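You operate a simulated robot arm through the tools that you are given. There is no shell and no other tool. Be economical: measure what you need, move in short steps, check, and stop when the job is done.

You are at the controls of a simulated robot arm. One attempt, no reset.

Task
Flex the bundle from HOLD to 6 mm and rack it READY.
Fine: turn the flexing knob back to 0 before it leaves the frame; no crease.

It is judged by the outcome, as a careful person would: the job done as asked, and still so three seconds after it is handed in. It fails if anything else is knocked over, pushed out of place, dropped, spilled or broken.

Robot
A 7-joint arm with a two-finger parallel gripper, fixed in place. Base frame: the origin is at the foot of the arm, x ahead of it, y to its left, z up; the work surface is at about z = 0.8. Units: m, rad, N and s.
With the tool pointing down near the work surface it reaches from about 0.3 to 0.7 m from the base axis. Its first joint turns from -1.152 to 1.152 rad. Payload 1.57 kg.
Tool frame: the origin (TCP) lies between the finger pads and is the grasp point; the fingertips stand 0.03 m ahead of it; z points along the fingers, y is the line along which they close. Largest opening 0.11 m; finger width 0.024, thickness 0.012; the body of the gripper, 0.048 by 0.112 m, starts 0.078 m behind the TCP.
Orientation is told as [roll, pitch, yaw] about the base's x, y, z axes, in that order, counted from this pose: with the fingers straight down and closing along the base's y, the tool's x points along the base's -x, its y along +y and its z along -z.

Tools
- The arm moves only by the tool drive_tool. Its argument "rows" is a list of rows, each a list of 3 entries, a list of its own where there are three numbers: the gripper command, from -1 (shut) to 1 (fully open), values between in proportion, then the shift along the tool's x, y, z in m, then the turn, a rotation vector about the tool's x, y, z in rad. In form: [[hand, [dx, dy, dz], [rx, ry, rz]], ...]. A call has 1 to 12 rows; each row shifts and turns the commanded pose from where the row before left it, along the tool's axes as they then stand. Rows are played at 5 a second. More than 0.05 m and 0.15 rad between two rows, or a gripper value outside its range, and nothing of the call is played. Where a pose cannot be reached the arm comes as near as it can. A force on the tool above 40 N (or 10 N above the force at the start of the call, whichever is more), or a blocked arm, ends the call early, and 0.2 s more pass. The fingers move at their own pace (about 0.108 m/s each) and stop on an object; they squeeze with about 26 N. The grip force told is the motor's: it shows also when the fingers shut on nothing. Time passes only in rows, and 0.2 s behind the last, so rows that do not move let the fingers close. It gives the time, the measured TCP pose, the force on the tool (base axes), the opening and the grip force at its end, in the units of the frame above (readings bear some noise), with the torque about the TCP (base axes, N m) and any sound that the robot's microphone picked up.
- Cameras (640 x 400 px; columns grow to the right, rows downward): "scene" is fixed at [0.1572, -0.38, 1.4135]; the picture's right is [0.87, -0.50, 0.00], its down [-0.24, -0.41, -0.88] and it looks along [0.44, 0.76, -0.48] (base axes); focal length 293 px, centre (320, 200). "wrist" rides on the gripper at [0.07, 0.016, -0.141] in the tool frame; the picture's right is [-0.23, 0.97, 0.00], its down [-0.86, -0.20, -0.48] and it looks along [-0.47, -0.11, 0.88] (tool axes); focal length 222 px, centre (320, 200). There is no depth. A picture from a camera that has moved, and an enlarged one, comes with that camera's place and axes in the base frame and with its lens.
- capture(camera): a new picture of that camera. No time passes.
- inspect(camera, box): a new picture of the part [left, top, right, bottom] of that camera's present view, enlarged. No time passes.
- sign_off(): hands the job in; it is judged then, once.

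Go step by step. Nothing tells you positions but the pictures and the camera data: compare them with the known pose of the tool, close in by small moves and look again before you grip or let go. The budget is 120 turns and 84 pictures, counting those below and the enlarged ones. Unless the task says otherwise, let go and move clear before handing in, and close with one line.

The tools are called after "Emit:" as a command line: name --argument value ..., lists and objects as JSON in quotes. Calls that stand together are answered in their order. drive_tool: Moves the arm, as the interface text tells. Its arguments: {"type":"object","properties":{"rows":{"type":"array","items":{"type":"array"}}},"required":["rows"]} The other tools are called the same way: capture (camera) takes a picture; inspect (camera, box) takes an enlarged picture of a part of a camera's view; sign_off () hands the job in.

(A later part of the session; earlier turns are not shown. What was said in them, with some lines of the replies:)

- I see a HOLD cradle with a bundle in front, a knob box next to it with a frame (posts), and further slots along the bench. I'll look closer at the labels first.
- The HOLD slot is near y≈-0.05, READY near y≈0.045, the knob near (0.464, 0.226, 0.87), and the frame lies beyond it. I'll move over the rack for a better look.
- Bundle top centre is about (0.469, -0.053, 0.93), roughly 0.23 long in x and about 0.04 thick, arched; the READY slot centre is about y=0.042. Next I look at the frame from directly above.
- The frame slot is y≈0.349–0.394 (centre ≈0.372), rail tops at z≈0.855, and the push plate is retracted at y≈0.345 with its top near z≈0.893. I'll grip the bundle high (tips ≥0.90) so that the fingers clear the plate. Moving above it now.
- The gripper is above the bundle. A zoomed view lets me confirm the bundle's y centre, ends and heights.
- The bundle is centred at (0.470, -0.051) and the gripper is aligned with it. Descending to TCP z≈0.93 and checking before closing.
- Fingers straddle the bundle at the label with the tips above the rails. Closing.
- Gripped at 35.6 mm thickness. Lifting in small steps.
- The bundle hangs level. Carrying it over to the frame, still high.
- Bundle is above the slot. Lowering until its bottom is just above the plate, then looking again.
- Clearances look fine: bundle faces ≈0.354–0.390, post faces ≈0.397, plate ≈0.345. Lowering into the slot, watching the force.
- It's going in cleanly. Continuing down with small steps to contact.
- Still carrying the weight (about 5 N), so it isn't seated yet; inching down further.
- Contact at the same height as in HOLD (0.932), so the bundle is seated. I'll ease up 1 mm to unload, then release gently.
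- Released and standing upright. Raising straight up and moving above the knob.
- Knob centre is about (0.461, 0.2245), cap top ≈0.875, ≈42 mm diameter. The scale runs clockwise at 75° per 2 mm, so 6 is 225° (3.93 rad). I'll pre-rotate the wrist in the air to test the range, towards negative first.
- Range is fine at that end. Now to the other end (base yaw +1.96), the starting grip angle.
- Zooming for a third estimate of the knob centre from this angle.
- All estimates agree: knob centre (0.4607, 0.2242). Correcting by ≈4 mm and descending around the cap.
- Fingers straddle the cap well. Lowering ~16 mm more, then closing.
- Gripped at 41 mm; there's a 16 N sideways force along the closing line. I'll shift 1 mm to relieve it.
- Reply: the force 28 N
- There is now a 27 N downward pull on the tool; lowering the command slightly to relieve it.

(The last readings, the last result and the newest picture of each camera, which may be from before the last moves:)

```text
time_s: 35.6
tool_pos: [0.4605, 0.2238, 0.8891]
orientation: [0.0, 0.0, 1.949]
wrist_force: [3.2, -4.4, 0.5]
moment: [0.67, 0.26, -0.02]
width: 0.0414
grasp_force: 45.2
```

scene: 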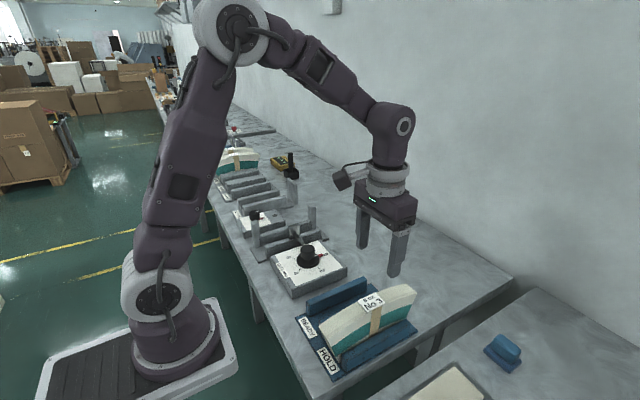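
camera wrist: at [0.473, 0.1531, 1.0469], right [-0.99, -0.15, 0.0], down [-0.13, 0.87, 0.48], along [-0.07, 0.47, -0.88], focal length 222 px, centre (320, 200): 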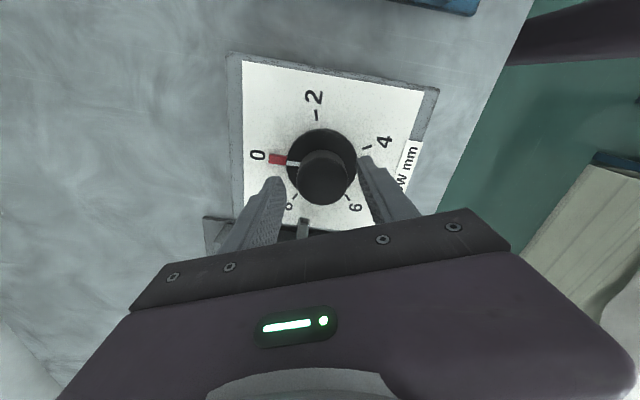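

Relieved. Starting the clockwise turn with a small test.

Emit:
drive_tool --rows '[[-1, [0, 0, 0], [0, 0, 0.06]], [-1, [0, 0, 0], [0, 0, 0.08]], [-1, [0, 0, 0], [0, 0, 0.08]], [-1, [0, 0, 0], [0, 0, 0.08]], [-1, [0, 0, 0], [0, 0, 0]]]'

Emit:
inspect --camera "scene" --box '[240, 180, 350, 300]'

```text
time_s: 36.8
tool_pos: [0.4596, 0.2238, 0.889]
orientation: [-0.002, 0.0, 1.647]
wrist_force: [6.1, -8.0, 31.1]
moment: [-0.21, -0.19, 0.01]
width: 0.0416
grasp_force: 44.6
```

```text
3.33 times, centred on (295, 240) of scene
camera zoom: at [0.1569, -0.3805, 1.4134], right [0.87, -0.5, 0.0], down [-0.24, -0.41, -0.88], along [0.44, 0.76, -0.48], focal length 978 px, centre (403, 67)
```

zoom: 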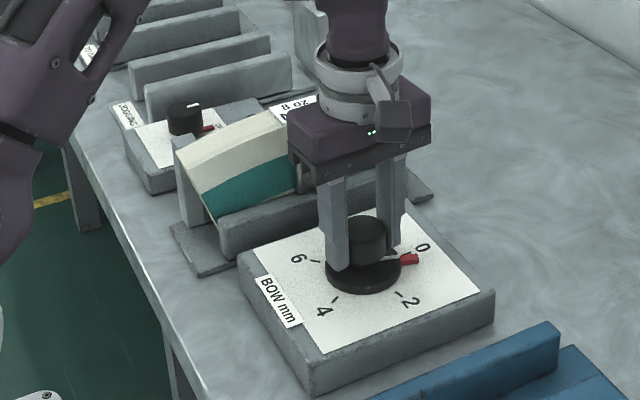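

The pointer follows the wrist. Vertical force is +31 N, so I'll raise 1 mm while continuing in small portions.

Emit:
drive_tool --rows '[[-1, [0, 0, -0.001], [0, 0, 0]], [-1, [0, 0, 0], [0, 0, 0.08]], [-1, [0, 0, 0], [0, 0, 0.08]], [-1, [0, 0, 0], [0, 0, 0.08]], [-1, [0, 0, 0], [0, 0, 0.08]], [-1, [0, 0, 0], [0, 0, 0]]]'

```text
time_s: 38.2
tool_pos: [0.4603, 0.2237, 0.8879]
orientation: [0.0, -0.002, 1.327]
wrist_force: [19.2, -2.7, -4.0]
moment: [0.55, -0.66, -0.05]
width: 0.0414
grasp_force: 45.1
```

Emit:
drive_tool --rows '[[-1, [-0.0004, -0.0018, 0], [0, 0, 0]], [-1, [0, 0, 0], [0, 0, 0.08]], [-1, [0, 0, 0], [0, 0, 0.08]], [-1, [0, 0, 0], [0, 0, 0.08]], [-1, [0, 0, 0], [0, 0, 0.08]], [-1, [0, 0, 0], [0, 0, 0]]]'

```text
time_s: 39.6
tool_pos: [0.4592, 0.2241, 0.889]
orientation: [0.001, 0.002, 1.009]
wrist_force: [-13.8, 3.6, 17.7]
moment: [-0.29, 0.69, 0.02]
width: 0.0411
grasp_force: 44.7
```

Emit:
drive_tool --rows '[[-1, [0.0005, 0.0008, -0.0006], [0, 0, 0]], [-1, [0, 0, 0], [0, 0, 0.08]], [-1, [0, 0, 0], [0, 0, 0.08]], [-1, [0, 0, 0], [0, 0, 0.08]], [-1, [0, 0, 0], [0, 0, 0.08]], [-1, [0, 0, 0], [0, 0, 0.08]], [-1, [0, 0, 0], [0, 0, 0]]]'

Emit:
inspect --camera "scene" --box '[240, 180, 350, 300]'

```text
time_s: 41.2
tool_pos: [0.4592, 0.2236, 0.8894]
orientation: [0.0, 0.003, 0.607]
wrist_force: [-22.4, 15.8, -20.6]
moment: [-0.08, 0.62, 0.06]
width: 0.0413
grasp_force: 45.0
```

```text
3.33 times, centred on (295, 240) of scene
camera zoom: at [0.157, -0.3795, 1.4136], right [0.87, -0.5, 0.0], down [-0.24, -0.41, -0.88], along [0.44, 0.76, -0.48], focal length 978 px, centre (403, 67)
```

zoom: 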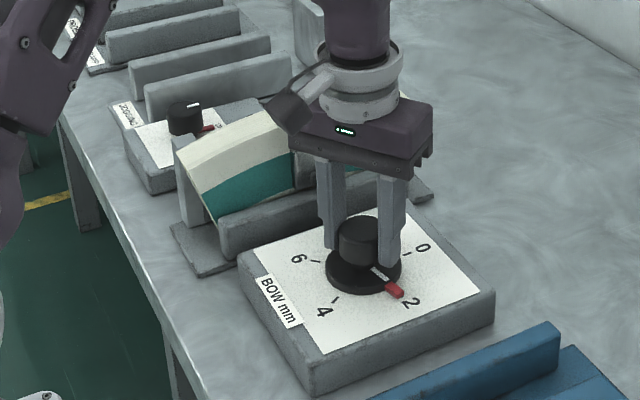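

The pointer is at about 2 mm as expected. Relieving the side force and continuing.

Emit:
drive_tool --rows '[[-1, [0.0008, 0.002, 0.0007], [0, 0, 0]], [-1, [0, 0, 0], [0, 0, 0.08]], [-1, [0, 0, 0], [0, 0, 0.08]], [-1, [0, 0, 0], [0, 0, 0.08]], [-1, [0, 0, 0], [0, 0, 0.08]], [-1, [0, 0, 0], [0, 0, 0]]]'

```text
time_s: 42.6
tool_pos: [0.459, 0.2256, 0.8901]
orientation: [0.0, 0.0, 0.292]
wrist_force: [-9.1, 4.5, 1.1]
moment: [0.2, -0.25, 0.04]
width: 0.041
grasp_force: 45.0
```

Emit:
drive_tool --rows '[[-1, [0.0006, 0.0006, 0], [0, 0, 0]], [-1, [0, 0, 0], [0, 0, 0.08]], [-1, [0, 0, 0], [0, 0, 0.08]], [-1, [0, 0, 0], [0, 0, 0.08]], [-1, [0, 0, 0], [0, 0, 0.08]], [-1, [0, 0, 0], [0, 0, 0.08]], [-1, [0, 0, 0], [0, 0, 0]]]'

```text
time_s: 44.2
tool_pos: [0.4588, 0.2251, 0.8903]
orientation: [0.001, -0.003, -0.111]
wrist_force: [17.4, -8.5, 21.1]
moment: [-0.5, -0.45, -0.01]
width: 0.0413
grasp_force: 44.8
```

Emit:
drive_tool --rows '[[-1, [-0.0013, -0.0005, -0.0007], [0, 0, 0]], [-1, [0, 0, 0], [0, 0, 0.08]], [-1, [0, 0, 0], [0, 0, 0.08]], [-1, [0, 0, 0], [0, 0, 0.08]], [-1, [0, 0, 0], [0, 0, 0.08]], [-1, [0, 0, 0], [0, 0, 0.08]], [-1, [0, 0, 0], [0, 0, 0]]]'

Emit:
inspect --camera "scene" --box '[240, 180, 350, 300]'

```text
time_s: 45.8
tool_pos: [0.4588, 0.2263, 0.8905]
orientation: [0.002, 0.0, -0.51]
wrist_force: [10.7, 15.6, 13.0]
moment: [0.63, -0.33, 0.01]
width: 0.0412
grasp_force: 44.7
```

```text
3.33 times, centred on (295, 240) of scene
camera zoom: at [0.1573, -0.3798, 1.4135], right [0.87, -0.5, 0.0], down [-0.24, -0.41, -0.88], along [0.44, 0.76, -0.48], focal length 978 px, centre (403, 67)
```

zoom: 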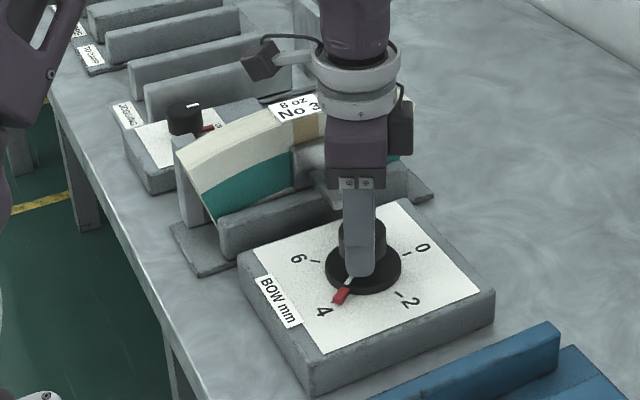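

At about 3.8 mm, consistent. Continuing toward 6.

Emit:
drive_tool --rows '[[-1, [0, 0.0015, -0.0004], [0, 0, 0]], [-1, [0, 0, 0], [0, 0, 0.07]], [-1, [0, 0, 0], [0, 0, 0.07]], [-1, [0, 0, 0], [0, 0, 0.07]], [-1, [0, 0, 0], [0, 0, 0.07]], [-1, [0, 0, 0], [0, 0, 0.07]], [-1, [0, 0, 0], [0, 0, 0]]]'

```text
time_s: 47.4
tool_pos: [0.4587, 0.2263, 0.8887]
orientation: [-0.004, 0.001, -0.86]
wrist_force: [-3.5, 8.6, 3.3]
moment: [0.68, 0.71, 0.02]
width: 0.0411
grasp_force: 45.3
```

Emit:
drive_tool --rows '[[-1, [0.0007, 0.0002, 0], [0, 0, 0]], [-1, [0, 0, 0], [0, 0, 0.07]], [-1, [0, 0, 0], [0, 0, 0.07]], [-1, [0, 0, 0], [0, 0, 0.07]], [-1, [0, 0, 0], [0, 0, 0.07]], [-1, [0, 0, 0], [0, 0, 0.07]], [-1, [0, 0, 0], [0, 0, 0]]]'

Emit:
inspect --camera "scene" --box '[240, 180, 350, 300]'

```text
time_s: 49.0
tool_pos: [0.4595, 0.2274, 0.889]
orientation: [-0.001, 0.001, -1.21]
wrist_force: [1.0, 1.4, -28.1]
moment: [0.0, 0.0, 0.04]
width: 0.0413
grasp_force: 45.5
```

```text
3.33 times, centred on (295, 240) of scene
camera zoom: at [0.1577, -0.3798, 1.4135], right [0.87, -0.5, 0.0], down [-0.24, -0.41, -0.88], along [0.44, 0.76, -0.48], focal length 978 px, centre (403, 67)
```

zoom: 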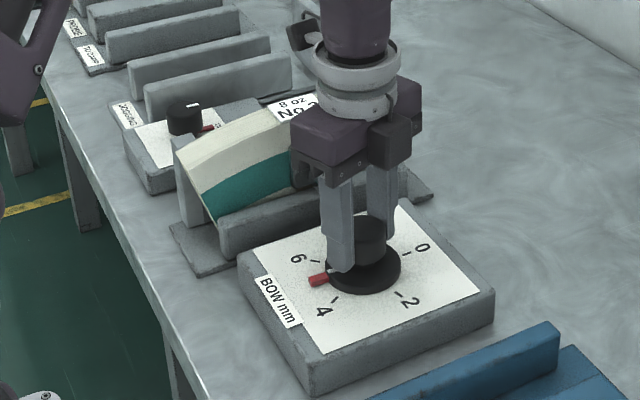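

At ≈4.8 mm. Lowering the command slightly and continuing.

Emit:
drive_tool --rows '[[-1, [0, 0, 0.001], [0, 0, 0]], [-1, [0, 0, 0], [0, 0, 0.07]], [-1, [0, 0, 0], [0, 0, 0.07]], [-1, [0, 0, 0], [0, 0, 0.07]], [-1, [0, 0, 0], [0, 0, 0.07]], [-1, [0, 0, 0], [0, 0, 0.07]], [-1, [0, 0, 0], [0, 0, 0.07]], [-1, [0, 0, 0], [0, 0, 0]]]'

Emit:
capture --camera "wrist"

Emit:
inspect --camera "scene" --box '[240, 180, 350, 300]'

```text
time_s: 50.8
tool_pos: [0.4592, 0.2279, 0.8889]
orientation: [0.002, 0.001, -1.629]
wrist_force: [5.9, -13.4, 15.6]
moment: [-0.26, -0.39, -0.01]
width: 0.0412
grasp_force: 44.7
```

```text
37 pictures are left
camera wrist: at [0.4804, 0.2945, 1.0316], right [0.96, -0.28, 0.0], down [-0.25, -0.84, 0.48], along [-0.13, -0.46, -0.88], focal length 222 px, centre (320, 200)
```

wrist: 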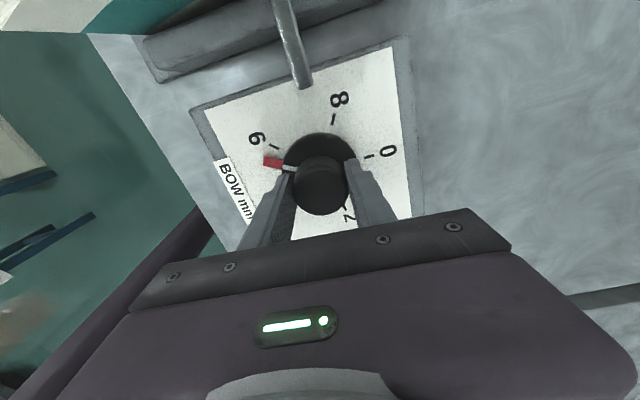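

```text
3.33 times, centred on (295, 240) of scene
camera zoom: at [0.1571, -0.3805, 1.4133], right [0.87, -0.5, 0.0], down [-0.24, -0.41, -0.88], along [0.44, 0.76, -0.48], focal length 978 px, centre (403, 67)
```

zoom: 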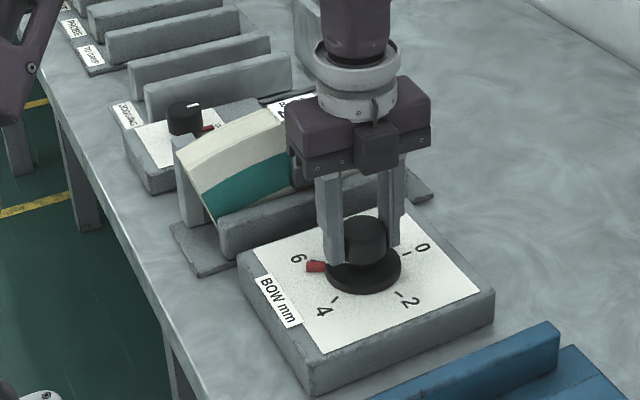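

At ≈5.5 mm; final 0.35 rad to 6.

Emit:
drive_tool --rows '[[-1, [-0.001, 0.0005, -0.0005], [0, 0, 0]], [-1, [0, 0, 0], [0, 0, 0.07]], [-1, [0, 0, 0], [0, 0, 0.07]], [-1, [0, 0, 0], [0, 0, 0.07]], [-1, [0, 0, 0], [0, 0, 0.07]], [-1, [0, 0, 0], [0, 0, 0.055]], [-1, [0, 0, 0], [0, 0, 0]], [-1, [0, 0, 0], [0, 0, 0]]]'

Emit:
inspect --camera "wrist" --box '[200, 0, 440, 240]'

Emit:
inspect --camera "scene" --box '[250, 190, 340, 280]'

```text
time_s: 52.6
tool_pos: [0.4595, 0.2257, 0.8899]
orientation: [0.0, 0.004, -1.964]
wrist_force: [15.1, 9.7, 7.2]
moment: [0.03, -0.28, 0.0]
width: 0.0413
grasp_force: 44.6
```

```text
1.67 times, centred on (320, 120) of wrist
camera zoom: at [0.5024, 0.2836, 1.0317], right [0.81, -0.58, 0.0], down [-0.51, -0.71, 0.48], along [-0.28, -0.39, -0.88], focal length 370 px, centre (320, 333)
```

zoom: 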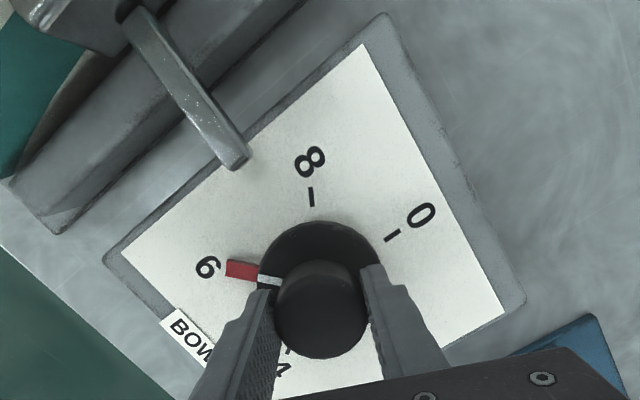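

```text
4.44 times, centred on (295, 235) of scene
camera zoom: at [0.1575, -0.3799, 1.4135], right [0.87, -0.5, 0.0], down [-0.24, -0.41, -0.88], along [0.44, 0.76, -0.48], focal length 1303 px, centre (431, 44)
```

zoom: 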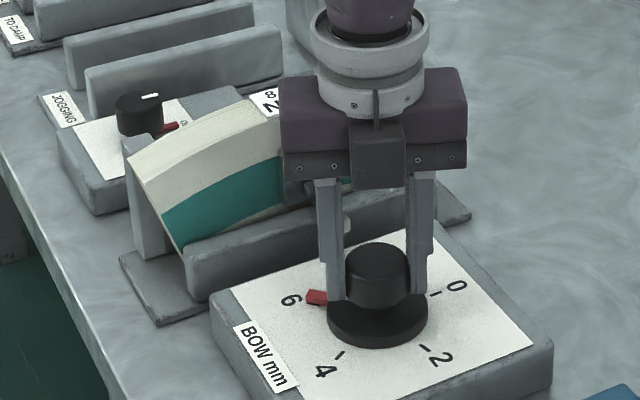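

Pointer sits on 6. I'd like to see whether the plate is actually touching and bowing the bundle.

Emit:
inspect --camera "wrist" --box '[190, 0, 350, 100]'

Emit:
inspect --camera "scene" --box '[255, 190, 325, 250]'

```text
4.00 times, centred on (270, 50) of wrist
camera zoom: at [0.5024, 0.2836, 1.0317], right [0.81, -0.58, 0.0], down [-0.51, -0.71, 0.48], along [-0.28, -0.39, -0.88], focal length 888 px, centre (520, 800)
```

zoom: 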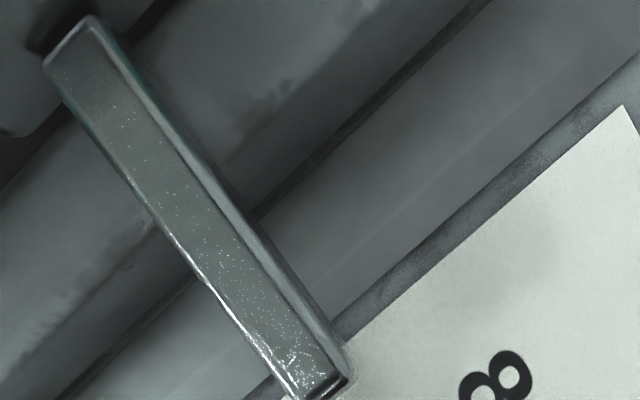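

```text
6.67 times, centred on (290, 220) of scene
camera zoom: at [0.1575, -0.3799, 1.4135], right [0.87, -0.5, 0.0], down [-0.24, -0.41, -0.88], along [0.44, 0.76, -0.48], focal length 1955 px, centre (520, 67)
```

zoom: 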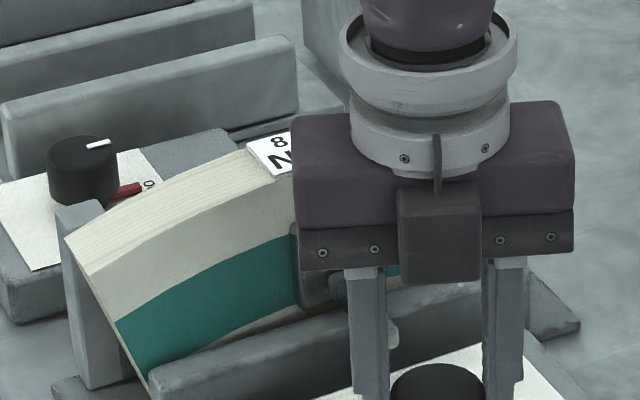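

The bundle's middle (label) has moved ~6–8 mm relative to its ends, so it is bowed at the 6 setting. Now turning back to 0 in the same gentle portions.

Emit:
drive_tool --rows '[[-1, [0.001, 0.0007, 0], [0, 0, 0]], [-1, [0, 0, 0], [0, 0, 0]], [-1, [0, 0, 0], [0, 0, -0.07]], [-1, [0, 0, 0], [0, 0, -0.08]], [-1, [0, 0, 0], [0, 0, -0.08]], [-1, [0, 0, 0], [0, 0, -0.08]], [-1, [0, 0, 0], [0, 0, -0.08]], [-1, [0, 0, 0], [0, 0, 0]]]'

```text
time_s: 54.4
tool_pos: [0.4597, 0.2256, 0.8904]
orientation: [-0.001, -0.001, -1.572]
wrist_force: [-3.2, 6.7, 14.3]
moment: [0.03, 0.25, 0.0]
width: 0.0413
grasp_force: 44.4
```

Emit:
drive_tool --rows '[[-1, [0.0005, -0.0002, -0.0004], [0, 0, 0]], [-1, [0, 0, 0], [0, 0, -0.08]], [-1, [0, 0, 0], [0, 0, -0.08]], [-1, [0, 0, 0], [0, 0, -0.08]], [-1, [0, 0, 0], [0, 0, -0.08]], [-1, [0, 0, 0], [0, 0, -0.08]], [-1, [0, 0, 0], [0, 0, 0]]]'

```text
time_s: 56.0
tool_pos: [0.4595, 0.2267, 0.8908]
orientation: [-0.003, 0.0, -1.172]
wrist_force: [-7.0, -2.0, -14.9]
moment: [-0.11, 0.16, 0.03]
width: 0.041
grasp_force: 44.5
```

Emit:
drive_tool --rows '[[-1, [0, -0.0006, 0.0005], [0, 0, 0]], [-1, [0, 0, 0], [0, 0, -0.08]], [-1, [0, 0, 0], [0, 0, -0.08]], [-1, [0, 0, 0], [0, 0, -0.08]], [-1, [0, 0, 0], [0, 0, -0.08]], [-1, [0, 0, 0], [0, 0, -0.08]], [-1, [0, 0, 0], [0, 0, 0]]]'

```text
time_s: 57.6
tool_pos: [0.4584, 0.2246, 0.8896]
orientation: [0.0, 0.001, -0.771]
wrist_force: [-16.0, -8.0, 27.0]
moment: [0.25, 1.0, 0.0]
width: 0.0412
grasp_force: 45.0
```

Emit:
drive_tool --rows '[[-1, [0.0004, -0.0013, -0.0009], [0, 0, 0]], [-1, [0, 0, 0], [0, 0, -0.08]], [-1, [0, 0, 0], [0, 0, -0.08]], [-1, [0, 0, 0], [0, 0, -0.08]], [-1, [0, 0, 0], [0, 0, -0.08]], [-1, [0, 0, 0], [0, 0, -0.08]], [-1, [0, 0, 0], [0, 0, 0]]]'

```text
time_s: 59.2
tool_pos: [0.459, 0.2248, 0.891]
orientation: [-0.002, 0.0, -0.375]
wrist_force: [-3.4, -3.9, -25.1]
moment: [-0.21, -0.25, -0.02]
width: 0.041
grasp_force: 45.7
```

Emit:
drive_tool --rows '[[-1, [0.0001, -0.0004, 0.0008], [0, 0, 0]], [-1, [0, 0, 0], [0, 0, -0.08]], [-1, [0, 0, 0], [0, 0, -0.08]], [-1, [0, 0, 0], [0, 0, -0.08]], [-1, [0, 0, 0], [0, 0, -0.08]], [-1, [0, 0, 0], [0, 0, -0.08]], [-1, [0, 0, 0], [0, 0, 0]]]'

Emit:
inspect --camera "scene" --box '[240, 180, 350, 300]'

```text
time_s: 60.8
tool_pos: [0.4581, 0.2265, 0.8899]
orientation: [-0.001, 0.002, 0.026]
wrist_force: [-0.7, -10.0, -3.6]
moment: [-0.38, -0.46, -0.01]
width: 0.0411
grasp_force: 44.9
```

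```text
3.33 times, centred on (295, 240) of scene
camera zoom: at [0.1573, -0.3803, 1.4134], right [0.87, -0.5, 0.0], down [-0.24, -0.41, -0.88], along [0.44, 0.76, -0.48], focal length 978 px, centre (403, 67)
```

zoom: 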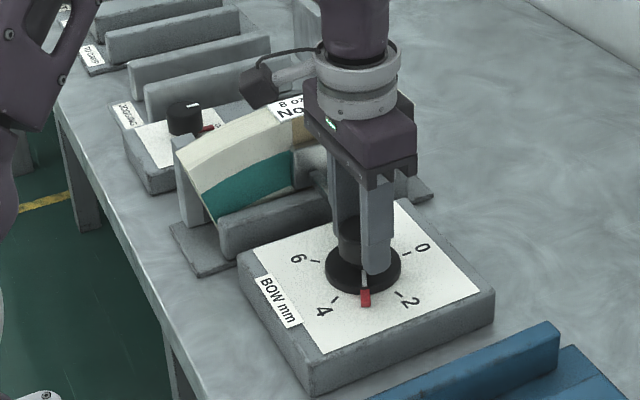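

About 2.9 mm, following well. Continuing.

Emit:
drive_tool --rows '[[-1, [0, -0.0008, 0.0001], [0, 0, 0]], [-1, [0, 0, 0], [0, 0, -0.08]], [-1, [0, 0, 0], [0, 0, -0.08]], [-1, [0, 0, 0], [0, 0, -0.08]], [-1, [0, 0, 0], [0, 0, -0.08]], [-1, [0, 0, 0], [0, 0, -0.08]], [-1, [0, 0, 0], [0, 0, 0]]]'

```text
time_s: 62.4
tool_pos: [0.4587, 0.2247, 0.8901]
orientation: [0.0, 0.0, 0.425]
wrist_force: [0.3, -9.7, 27.5]
moment: [-0.77, 0.76, -0.02]
width: 0.0412
grasp_force: 44.8
```

Emit:
drive_tool --rows '[[-1, [0.0003, -0.0007, -0.0009], [0, 0, 0]], [-1, [0, 0, 0], [0, 0, -0.08]], [-1, [0, 0, 0], [0, 0, -0.08]], [-1, [0, 0, 0], [0, 0, -0.08]], [-1, [0, 0, 0], [0, 0, -0.08]], [-1, [0, 0, 0], [0, 0, -0.08]], [-1, [0, 0, 0], [0, 0, 0]]]'

```text
time_s: 64.0
tool_pos: [0.4596, 0.2236, 0.8897]
orientation: [-0.001, 0.001, 0.826]
wrist_force: [9.0, 1.2, -15.6]
moment: [0.09, -0.32, -0.01]
width: 0.0412
grasp_force: 44.6
```

Emit:
drive_tool --rows '[[-1, [-0.0005, -0.0004, 0.0005], [0, 0, 0]], [-1, [0, 0, 0], [0, 0, -0.08]], [-1, [0, 0, 0], [0, 0, -0.08]], [-1, [0, 0, 0], [0, 0, -0.08]], [-1, [0, 0, 0], [0, 0, -0.08]], [-1, [0, 0, 0], [0, 0, -0.08]], [-1, [0, 0, 0], [0, 0, 0]]]'

```text
time_s: 65.6
tool_pos: [0.4587, 0.2233, 0.8906]
orientation: [0.0, -0.001, 1.226]
wrist_force: [6.4, 4.7, 3.2]
moment: [-0.6, -0.09, 0.0]
width: 0.0413
grasp_force: 44.9
```

Emit:
drive_tool --rows '[[-1, [-0.0005, -0.0003, 0], [0, 0, 0]], [-1, [0, 0, 0], [0, 0, -0.08]], [-1, [0, 0, 0], [0, 0, -0.08]], [-1, [0, 0, 0], [0, 0, -0.08]], [-1, [0, 0, 0], [0, 0, -0.08]], [-1, [0, 0, 0], [0, 0, -0.08]], [-1, [0, 0, 0], [0, 0, 0]]]'

Emit:
inspect --camera "wrist" --box '[220, 50, 440, 240]'

```text
time_s: 67.2
tool_pos: [0.4599, 0.2242, 0.8903]
orientation: [-0.001, 0.0, 1.626]
wrist_force: [5.7, -6.6, 19.4]
moment: [-0.78, -0.29, 0.0]
width: 0.0412
grasp_force: 45.4
```

```text
2.11 times, centred on (330, 145) of wrist
camera zoom: at [0.4478, 0.1531, 1.0318], right [-0.98, 0.17, 0.0], down [0.15, 0.86, 0.48], along [0.08, 0.47, -0.88], focal length 468 px, centre (299, 316)
```

zoom: 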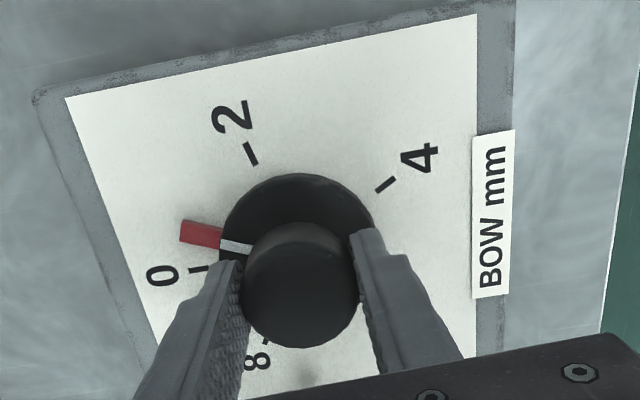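

Emit:
drive_tool --rows '[[-1, [0, -0.0003, -0.0006], [0, 0, 0]], [-1, [0, 0, 0], [0, 0, -0.08]], [-1, [0, 0, 0], [0, 0, -0.08]], [-1, [0, 0, 0], [0, 0, -0.08]], [-1, [0, 0, 0], [0, 0, -0.08]], [-1, [0, 0, 0], [0, 0, 0]], [-1, [0, 0, 0], [0, 0, 0]]]'

Emit:
inspect --camera "wrist" --box '[220, 50, 440, 240]'

```text
time_s: 68.8
tool_pos: [0.4612, 0.2234, 0.8906]
orientation: [0.003, 0.0, 1.943]
wrist_force: [9.5, -11.8, -5.8]
moment: [-0.33, -0.37, -0.02]
width: 0.0415
grasp_force: 45.2
```

```text
2.11 times, centred on (330, 145) of wrist
camera zoom: at [0.4711, 0.1528, 1.0318], right [-0.99, -0.14, 0.0], down [-0.13, 0.87, 0.48], along [-0.07, 0.47, -0.88], focal length 468 px, centre (299, 316)
```

zoom: 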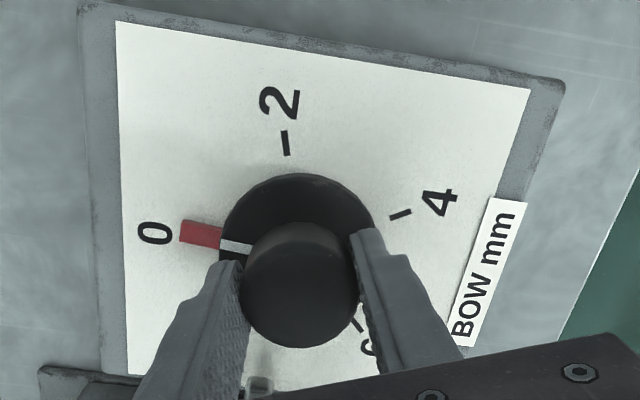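

The pointer is a few degrees short of where it began (slight slip). Turning 0.09 rad more toward 0.

Emit:
drive_tool --rows '[[-1, [-0.0003, -0.0007, 0], [0, 0, 0]], [-1, [0, 0, 0], [0, 0, -0.05]], [-1, [0, 0, 0], [0, 0, -0.04]], [-1, [0, 0, 0], [0, 0, 0]], [-1, [0, 0, 0], [0, 0, 0]]]'

Emit:
inspect --camera "wrist" --box '[220, 50, 440, 240]'

Emit:
inspect --camera "scene" --box '[270, 220, 350, 300]'

```text
time_s: 70.0
tool_pos: [0.461, 0.2236, 0.8898]
orientation: [0.003, 0.001, 2.032]
wrist_force: [3.0, -17.0, -8.2]
moment: [-0.73, -0.18, 0.02]
width: 0.0414
grasp_force: 45.4
```

```text
2.11 times, centred on (330, 145) of wrist
camera zoom: at [0.4776, 0.1542, 1.0319], right [-0.97, -0.23, 0.0], down [-0.2, 0.86, 0.48], along [-0.11, 0.46, -0.88], focal length 468 px, centre (299, 316)
```

zoom: 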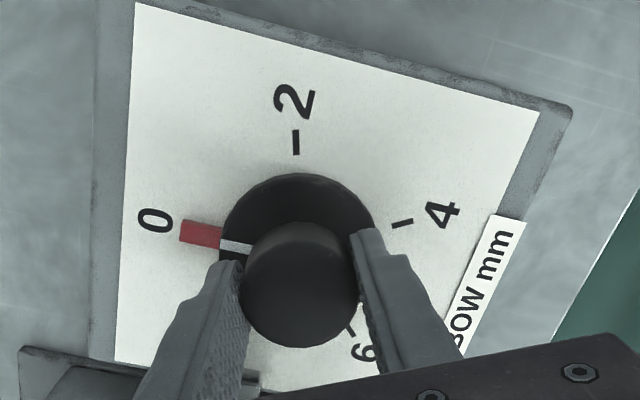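

```text
5.00 times, centred on (310, 260) of scene
camera zoom: at [0.1574, -0.3804, 1.4133], right [0.87, -0.5, 0.0], down [-0.24, -0.41, -0.88], along [0.44, 0.76, -0.48], focal length 1466 px, centre (370, -100)
```

zoom: 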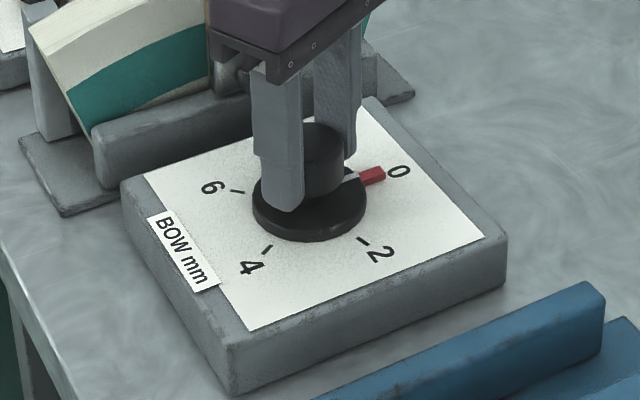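

The pointer matches its original picture at 0. Releasing the knob and rising.

Emit:
drive_tool --rows '[[0.1, [0, 0, 0], [0, 0, 0]], [0.1, [0, 0, 0], [0, 0, 0]], [0.1, [0, 0, 0], [0, 0, 0]], [0.1, [0, 0, -0.02], [0, 0, 0]], [0.1, [0, 0, -0.04], [0, 0, 0]], [0.1, [0, 0, -0.05], [0, 0, 0]], [0.1, [0, 0, -0.04], [0, 0, 0]], [0.1, [0, 0, 0], [0, 0, 0]]]'

Emit:
inspect --camera "scene" --box '[240, 180, 350, 300]'

Emit:
inspect --camera "wrist" --box '[220, 50, 440, 240]'

```text
time_s: 71.8
tool_pos: [0.462, 0.227, 1.041]
orientation: [0.0, -0.001, 2.032]
wrist_force: [-0.2, 0.9, 0.7]
moment: [0.0, 0.02, 0.0]
width: 0.0606
grasp_force: 0.1
```

```text
3.33 times, centred on (295, 240) of scene
camera zoom: at [0.1572, -0.38, 1.4135], right [0.87, -0.5, 0.0], down [-0.24, -0.41, -0.88], along [0.44, 0.76, -0.48], focal length 978 px, centre (403, 67)
```

zoom: 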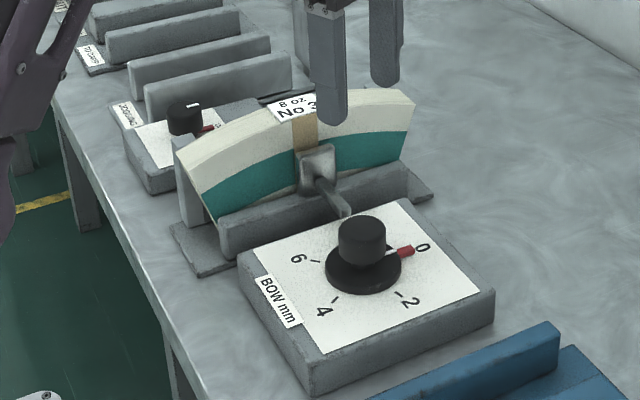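

```text
2.11 times, centred on (330, 145) of wrist
camera zoom: at [0.4784, 0.1566, 1.1836], right [-0.97, -0.23, 0.0], down [-0.2, 0.85, 0.48], along [-0.11, 0.47, -0.88], focal length 468 px, centre (299, 316)
```

zoom: 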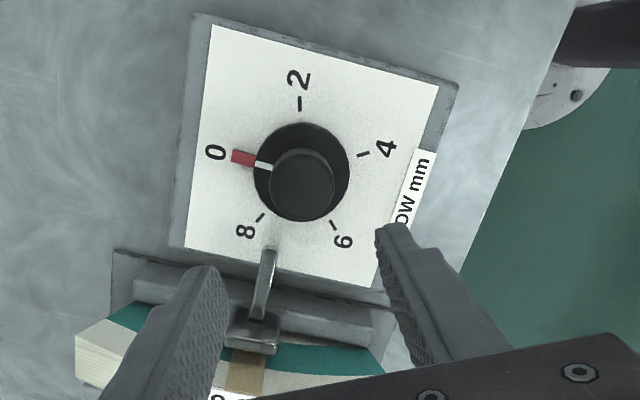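

Knob reads 0, plate retracted, bundle still in place. Rotating the wrist back to yaw 0.

Emit:
drive_tool --rows '[[0.5, [0, 0, -0.02], [0, 0, 0.148]], [0.5, [0, 0, 0], [0, 0, 0.148]], [0.5, [0, 0, 0], [0, 0, 0.148]], [0.5, [0, 0, 0], [0, 0, 0.148]], [0.5, [0, 0, 0], [0, 0, 0.148]], [0.5, [0, 0, 0], [0, 0, 0.148]], [0.5, [0, 0, 0], [0, 0, 0.148]], [0.5, [0, 0, 0], [0, 0, 0.148]], [0.5, [0, 0, 0], [0, 0, 0.148]], [0.5, [0, 0, 0], [0, 0, 0.148]], [0.5, [0, 0, 0], [0, 0, 0.148]], [0.5, [0, 0, 0], [0, 0, 0.148]]]'

Emit:
drive_tool --rows '[[0.5, [0, 0, 0], [0, 0, 0.128]], [0.5, [0, 0, 0], [0, 0, 0.128]], [0.5, [0, 0.045, 0], [0, 0, 0]], [0.5, [0, 0.045, 0], [0, 0, 0]], [0.5, [0, 0.045, 0], [0, 0, 0]], [0.5, [-0.004, 0.014, 0], [0, 0, 0]], [0.5, [0, 0, 0], [0, 0, 0]]]'

Emit:
inspect --camera "wrist" --box '[200, 0, 440, 240]'

Emit:
inspect --camera "scene" --box '[240, 150, 350, 260]'

```text
time_s: 74.4
tool_pos: [0.4609, 0.2254, 1.0614]
orientation: [0.001, 0.0, 0.257]
wrist_force: [0.2, -0.3, 0.2]
moment: [0.03, 0.03, -0.01]
width: 0.0823
grasp_force: 0.0
```

```text
time_s: 76.0
tool_pos: [0.4645, 0.3758, 1.0607]
orientation: [0.0, -0.001, 0.003]
wrist_force: [-0.6, 0.4, 0.5]
moment: [-0.03, 0.02, 0.0]
width: 0.0824
grasp_force: 0.1
```

```text
1.67 times, centred on (320, 120) of wrist
camera zoom: at [0.3946, 0.3909, 1.2024], right [0.23, 0.97, 0.0], down [0.86, -0.2, 0.48], along [0.47, -0.11, -0.88], focal length 370 px, centre (320, 333)
```

zoom: 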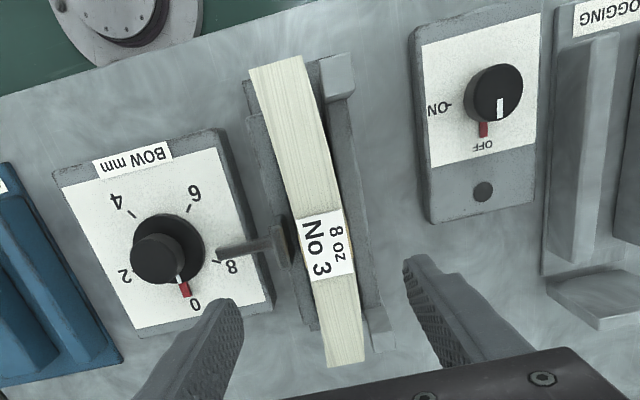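

```text
3.64 times, centred on (295, 205) of scene
camera zoom: at [0.1572, -0.38, 1.4135], right [0.87, -0.5, 0.0], down [-0.24, -0.41, -0.88], along [0.44, 0.76, -0.48], focal length 1066 px, centre (411, 182)
```

zoom: 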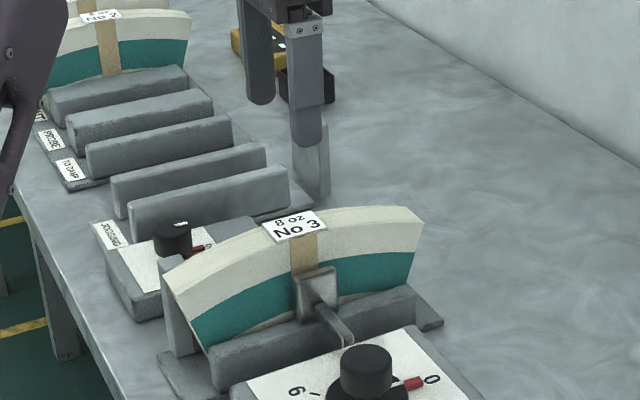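

The bundle stands straight in the slot, centred at about (0.468, 0.374). Descending to grip at the same height as before.

Emit:
drive_tool --rows '[[0.4, [0, -0.0015, 0.03], [0, 0, 0]], [0.3, [-0.001, 0, 0.04], [0, 0, 0]], [0.2, [0, 0, 0.03], [0, 0, 0]], [0.1, [0, 0, 0.017], [0, 0, 0]], [0.1, [0, 0, 0.009], [0, 0, 0]], [0.1, [0, 0, 0], [0, 0, 0]]]'

Emit:
inspect --camera "scene" --box '[240, 150, 350, 260]'

Emit:
inspect --camera "wrist" --box '[200, 0, 440, 240]'

```text
time_s: 77.4
tool_pos: [0.4662, 0.373, 0.9345]
orientation: [0.0, 0.0, 0.002]
wrist_force: [-0.4, -0.3, -0.2]
moment: [-0.01, 0.0, 0.01]
width: 0.0604
grasp_force: 0.1
```

```text
3.64 times, centred on (295, 205) of scene
camera zoom: at [0.1572, -0.38, 1.4135], right [0.87, -0.5, 0.0], down [-0.24, -0.41, -0.88], along [0.44, 0.76, -0.48], focal length 1066 px, centre (411, 182)
```

zoom: 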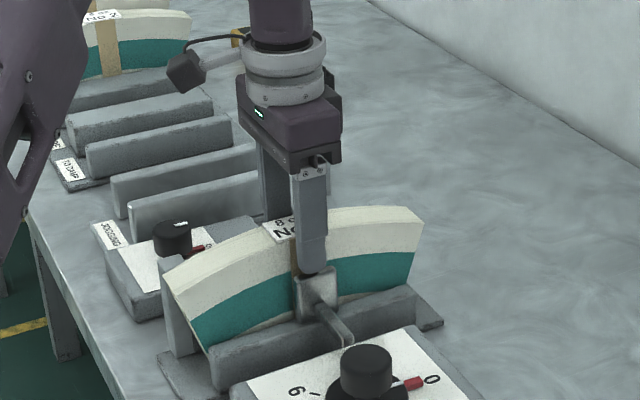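

```text
1.67 times, centred on (320, 120) of wrist
camera zoom: at [0.397, 0.3888, 1.0761], right [0.23, 0.97, 0.0], down [0.86, -0.2, 0.48], along [0.47, -0.11, -0.88], focal length 370 px, centre (320, 333)
```

zoom: 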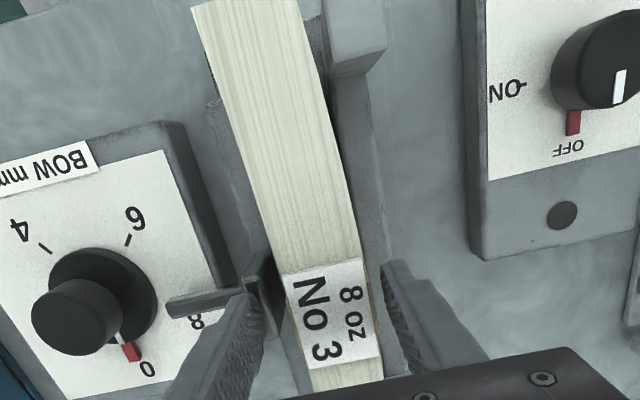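

Well centred. Closing and lifting straight up.

Emit:
drive_tool --rows '[[-0.1, [0, 0, 0], [0, 0, 0]], [-0.3, [0, 0, 0], [0, 0, 0]], [-0.6, [0, 0, 0], [0, 0, 0]], [-1, [0, 0, 0], [0, 0, 0]], [-1, [0, 0, 0], [0, 0, 0]]]'

Emit:
drive_tool --rows '[[-1, [0, 0, -0.01], [0, 0, 0]], [-1, [0, 0, -0.02], [0, 0, 0]], [-1, [0, 0, -0.03], [0, 0, 0]], [-1, [0, 0, -0.03], [0, 0, 0]], [-1, [0, 0, -0.03], [0, 0, 0]], [-1, [0, 0, -0.02], [0, 0, 0]], [-1, [0, 0, 0], [0, 0, 0]]]'

Emit:
inspect --camera "scene" --box '[230, 120, 380, 280]'

```text
time_s: 78.6
tool_pos: [0.4665, 0.3719, 0.9351]
orientation: [0.001, 0.001, 0.002]
wrist_force: [-0.7, -1.9, 1.3]
moment: [-0.15, 0.07, -0.03]
width: 0.0358
grasp_force: 26.2
```

```text
time_s: 80.2
tool_pos: [0.4653, 0.374, 1.0724]
orientation: [0.0, -0.001, 0.004]
wrist_force: [-0.8, 0.8, -5.1]
moment: [0.0, -0.01, -0.01]
width: 0.0356
grasp_force: 26.0
```

```text
2.50 times, centred on (305, 200) of scene
camera zoom: at [0.1573, -0.38, 1.4135], right [0.87, -0.5, 0.0], down [-0.24, -0.41, -0.88], along [0.44, 0.76, -0.48], focal length 733 px, centre (358, 200)
```

zoom: 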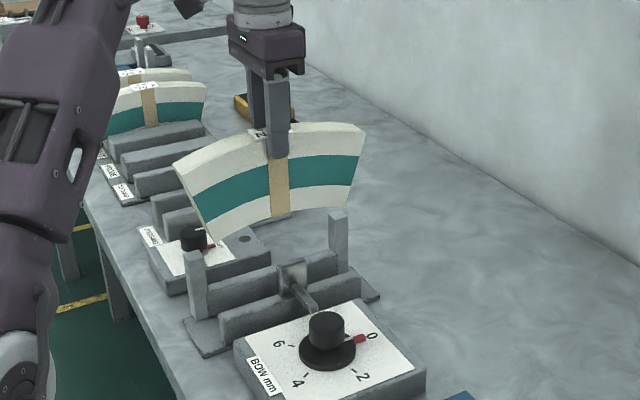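

Clear of the frame and uncreased. Carrying it to above READY (y≈0.042).

Emit:
drive_tool --rows '[[-1, [0, -0.03, 0], [0, 0, 0]], [-1, [0, -0.045, 0], [0, 0, 0]], [-1, [0, -0.045, 0], [0, 0, 0]], [-1, [0, -0.045, 0], [0, 0, 0]], [-1, [-0.001, -0.045, 0], [0, 0, 0]], [-1, [0, -0.045, 0], [0, 0, 0]], [-1, [0, -0.045, 0], [0, 0, 0]], [-1, [0, -0.032, 0], [0, 0, 0]], [-1, [0, 0, 0], [0, 0, 0]], [-1, [0, 0, 0], [0, 0, 0]]]'

Emit:
inspect --camera "wrist" --box '[200, 0, 440, 240]'

Emit:
inspect --camera "scene" --box '[270, 200, 440, 390]'

```text
time_s: 82.4
tool_pos: [0.4679, 0.0392, 1.0738]
orientation: [0.001, 0.0, 0.002]
wrist_force: [-0.2, -0.5, -5.3]
moment: [0.0, 0.04, 0.01]
width: 0.0358
grasp_force: 25.4
```

```text
1.67 times, centred on (320, 120) of wrist
camera zoom: at [0.398, 0.0564, 1.215], right [0.23, 0.97, 0.0], down [0.86, -0.2, 0.48], along [0.47, -0.11, -0.88], focal length 370 px, centre (320, 333)
```

zoom: 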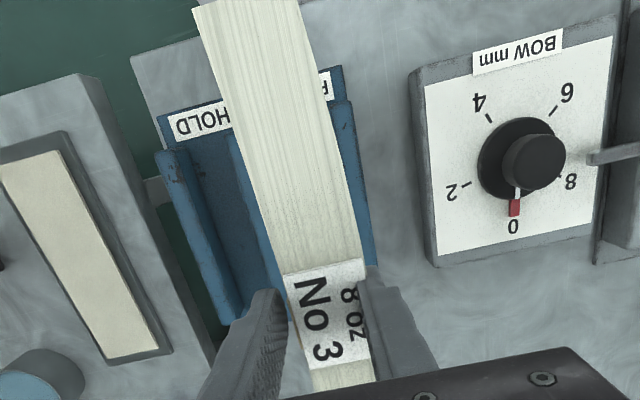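

```text
2.11 times, centred on (355, 295) of scene
camera zoom: at [0.1573, -0.3801, 1.4135], right [0.87, -0.5, 0.0], down [-0.24, -0.41, -0.88], along [0.44, 0.76, -0.48], focal length 617 px, centre (246, 0)
```

zoom: 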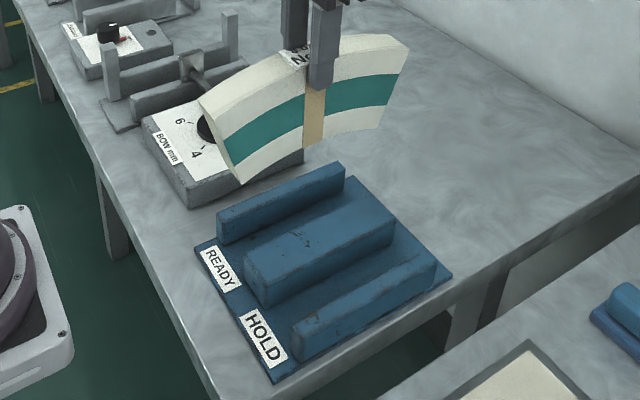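

READY slot inner faces are about y=0.017–0.066 (centre ≈0.0425). I nudge +2.5 mm and lower to just above the rails to check.

Emit:
drive_tool --rows '[[-1, [0, 0.0025, 0.02], [0, 0, 0]], [-1, [0, 0, 0.025], [0, 0, 0]], [-1, [0, 0, 0.025], [0, 0, 0]], [-1, [0, 0, 0.016], [0, 0, 0]], [-1, [0, 0, 0], [0, 0, 0]], [-1, [0, 0, 0], [0, 0, 0]]]'

Emit:
inspect --camera "wrist" --box '[220, 0, 400, 180]'

Emit:
inspect --camera "scene" --box '[280, 230, 400, 360]'

```text
time_s: 83.8
tool_pos: [0.4654, 0.0438, 0.9873]
orientation: [0.0, 0.0, 0.002]
wrist_force: [-0.9, 0.1, -5.4]
moment: [-0.01, 0.0, 0.01]
width: 0.0358
grasp_force: 26.4
```

```text
2.22 times, centred on (310, 90) of wrist
camera zoom: at [0.3967, 0.0597, 1.1294], right [0.23, 0.97, 0.0], down [0.86, -0.2, 0.48], along [0.47, -0.11, -0.88], focal length 494 px, centre (342, 444)
```

zoom: 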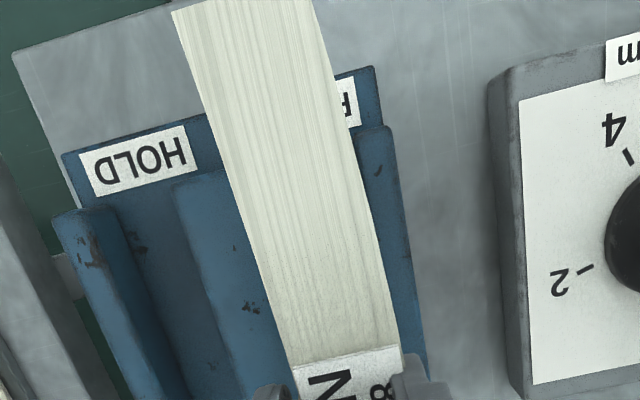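

```text
3.08 times, centred on (340, 295) of scene
camera zoom: at [0.1573, -0.38, 1.4135], right [0.87, -0.5, 0.0], down [-0.24, -0.41, -0.88], along [0.44, 0.76, -0.48], focal length 902 px, centre (258, -92)
```

zoom: 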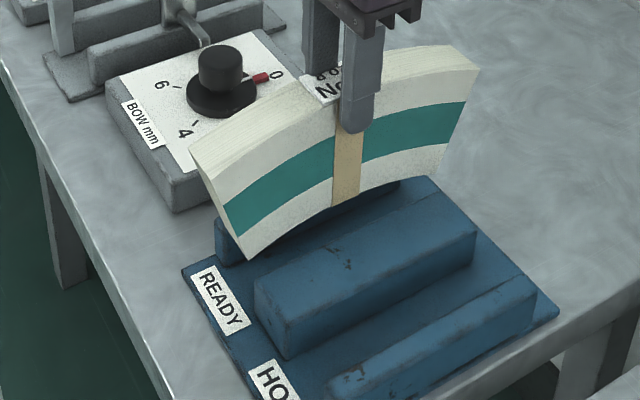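

Combining both views consistently (rail top 0.85), the slot is y≈0.019–0.0675, centre 0.043; TCP is at 0.0435. Lowering in small steps.

Emit:
drive_tool --rows '[[-1, [-0.001, 0, 0.01], [0, 0, 0]], [-1, [0, 0, 0.01], [0, 0, 0]], [-1, [0, 0, 0.008], [0, 0, 0]], [-1, [0, 0, 0.006], [0, 0, 0]], [-1, [0, 0, 0], [0, 0, 0]]]'

Emit:
inspect --camera "scene" --box '[280, 230, 400, 360]'

```text
time_s: 85.0
tool_pos: [0.4676, 0.0429, 0.9553]
orientation: [0.0, 0.0, 0.001]
wrist_force: [0.1, 0.3, -4.6]
moment: [-0.01, 0.0, -0.01]
width: 0.0359
grasp_force: 25.8
```

```text
3.08 times, centred on (340, 295) of scene
camera zoom: at [0.1573, -0.38, 1.4135], right [0.87, -0.5, 0.0], down [-0.24, -0.41, -0.88], along [0.44, 0.76, -0.48], focal length 902 px, centre (258, -92)
```

zoom: 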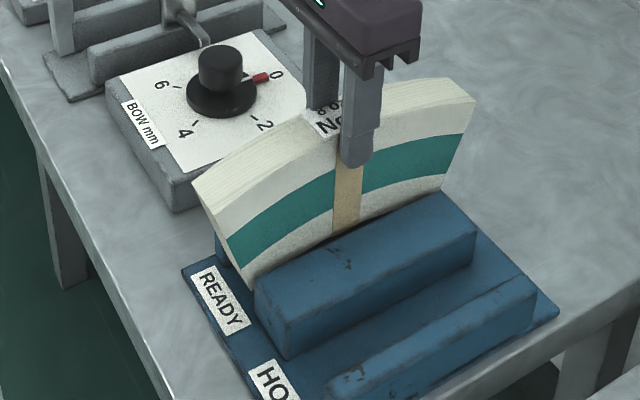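

It is inside the slot without contact. Continuing the last ~22 mm slowly.

Emit:
drive_tool --rows '[[-1, [0, 0, 0.008], [0, 0, 0]], [-1, [0, 0, 0.006], [0, 0, 0]], [-1, [0, 0, 0.004], [0, 0, 0]], [-1, [0, 0, 0.002], [0, 0, 0]], [-1, [0, 0, 0.001], [0, 0, 0]], [-1, [0, 0, 0], [0, 0, 0]]]'

```text
time_s: 86.4
tool_pos: [0.4677, 0.0428, 0.9336]
orientation: [0.0, -0.002, 0.001]
wrist_force: [-4.6, -1.6, 19.1]
moment: [-0.07, 0.14, 0.02]
width: 0.0357
grasp_force: 25.6
```

Seated (grip was ~2 mm higher on the bundle this time, so the height agrees). Checking, easing up and releasing gently.

Emit:
drive_tool --rows '[[-1, [0, 0, -0.0008], [0, 0, 0]], [-0.3, [0, 0, 0], [0, 0, 0]], [-0.2, [0, 0, 0], [0, 0, 0]], [0.0, [0, 0, 0], [0, 0, 0]], [0.15, [0, 0, 0], [0, 0, 0]], [0.15, [0, 0, 0], [0, 0, 0]]]'

Emit:
inspect --camera "scene" --box '[280, 230, 400, 360]'

```text
time_s: 87.8
tool_pos: [0.4671, 0.0433, 0.934]
orientation: [0.0, 0.001, 0.0]
wrist_force: [-0.2, -0.6, -0.5]
moment: [-0.01, 0.01, 0.01]
width: 0.0634
grasp_force: 0.0
```

```text
3.08 times, centred on (340, 295) of scene
camera zoom: at [0.1572, -0.38, 1.4135], right [0.87, -0.5, 0.0], down [-0.24, -0.41, -0.88], along [0.44, 0.76, -0.48], focal length 902 px, centre (258, -92)
```

zoom: 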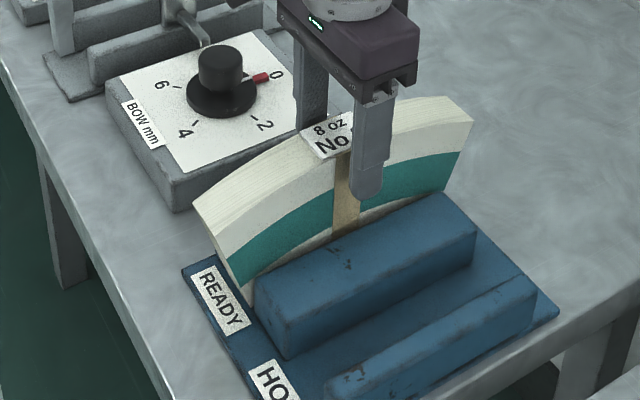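

Released and standing in READY. Backing straight up.

Emit:
drive_tool --rows '[[0.15, [0, 0, -0.02], [0, 0, 0]], [0.15, [0, 0, -0.04], [0, 0, 0]], [0.15, [0, 0, -0.045], [0, 0, 0]], [0.15, [0, 0, -0.045], [0, 0, 0]], [0.15, [0.04, 0, -0.02], [0, 0, 0]], [0.15, [0.04, 0, 0], [0, 0, 0]], [0.15, [0, 0, 0], [0, 0, 0]]]'

Emit:
capture --camera "scene"

Emit:
inspect --camera "scene" --box '[250, 210, 430, 380]'

Emit:
capture --camera "wrist"

```text
time_s: 89.4
tool_pos: [0.3871, 0.0429, 1.1053]
orientation: [0.001, 0.001, 0.001]
wrist_force: [0.3, 1.0, -0.4]
moment: [0.0, 0.04, 0.0]
width: 0.0635
grasp_force: 0.1
```

```text
13 pictures are left
```

scene: 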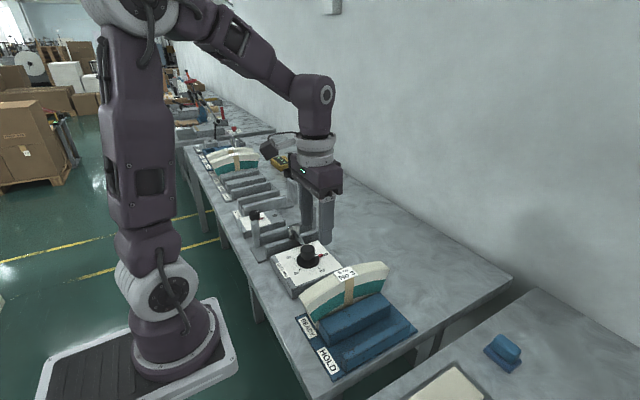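

```text
2.35 times, centred on (340, 295) of scene
camera zoom: at [0.1572, -0.3801, 1.4135], right [0.87, -0.5, 0.0], down [-0.24, -0.41, -0.88], along [0.44, 0.76, -0.48], focal length 690 px, centre (273, -24)
```

zoom: 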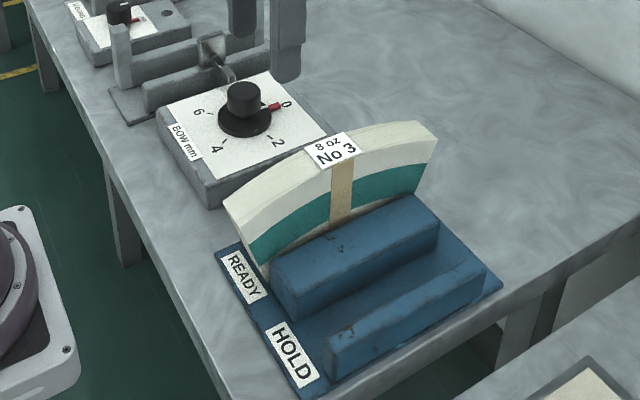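

```text
11 pictures are left
camera wrist: at [0.318, 0.0586, 1.2466], right [0.23, 0.97, 0.0], down [0.86, -0.2, 0.48], along [0.47, -0.11, -0.88], focal length 222 px, centre (320, 200)
```

wrist: 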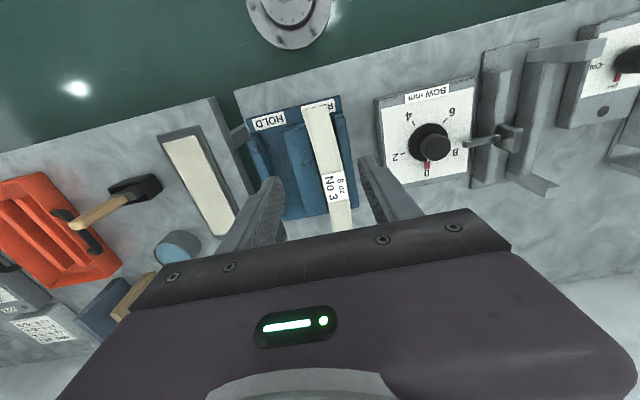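

The bundle stands upright in READY, the knob is on 0, nothing else has moved, and the arm is clear. Handing in.

Emit:
sign_off

```text
The job is handed in.
```

The No 3 bundle went from HOLD into the frame, was flexed to 6 mm with no crease that I could see, and now stands in READY; the knob was turned back to 0 before the bundle left the frame.
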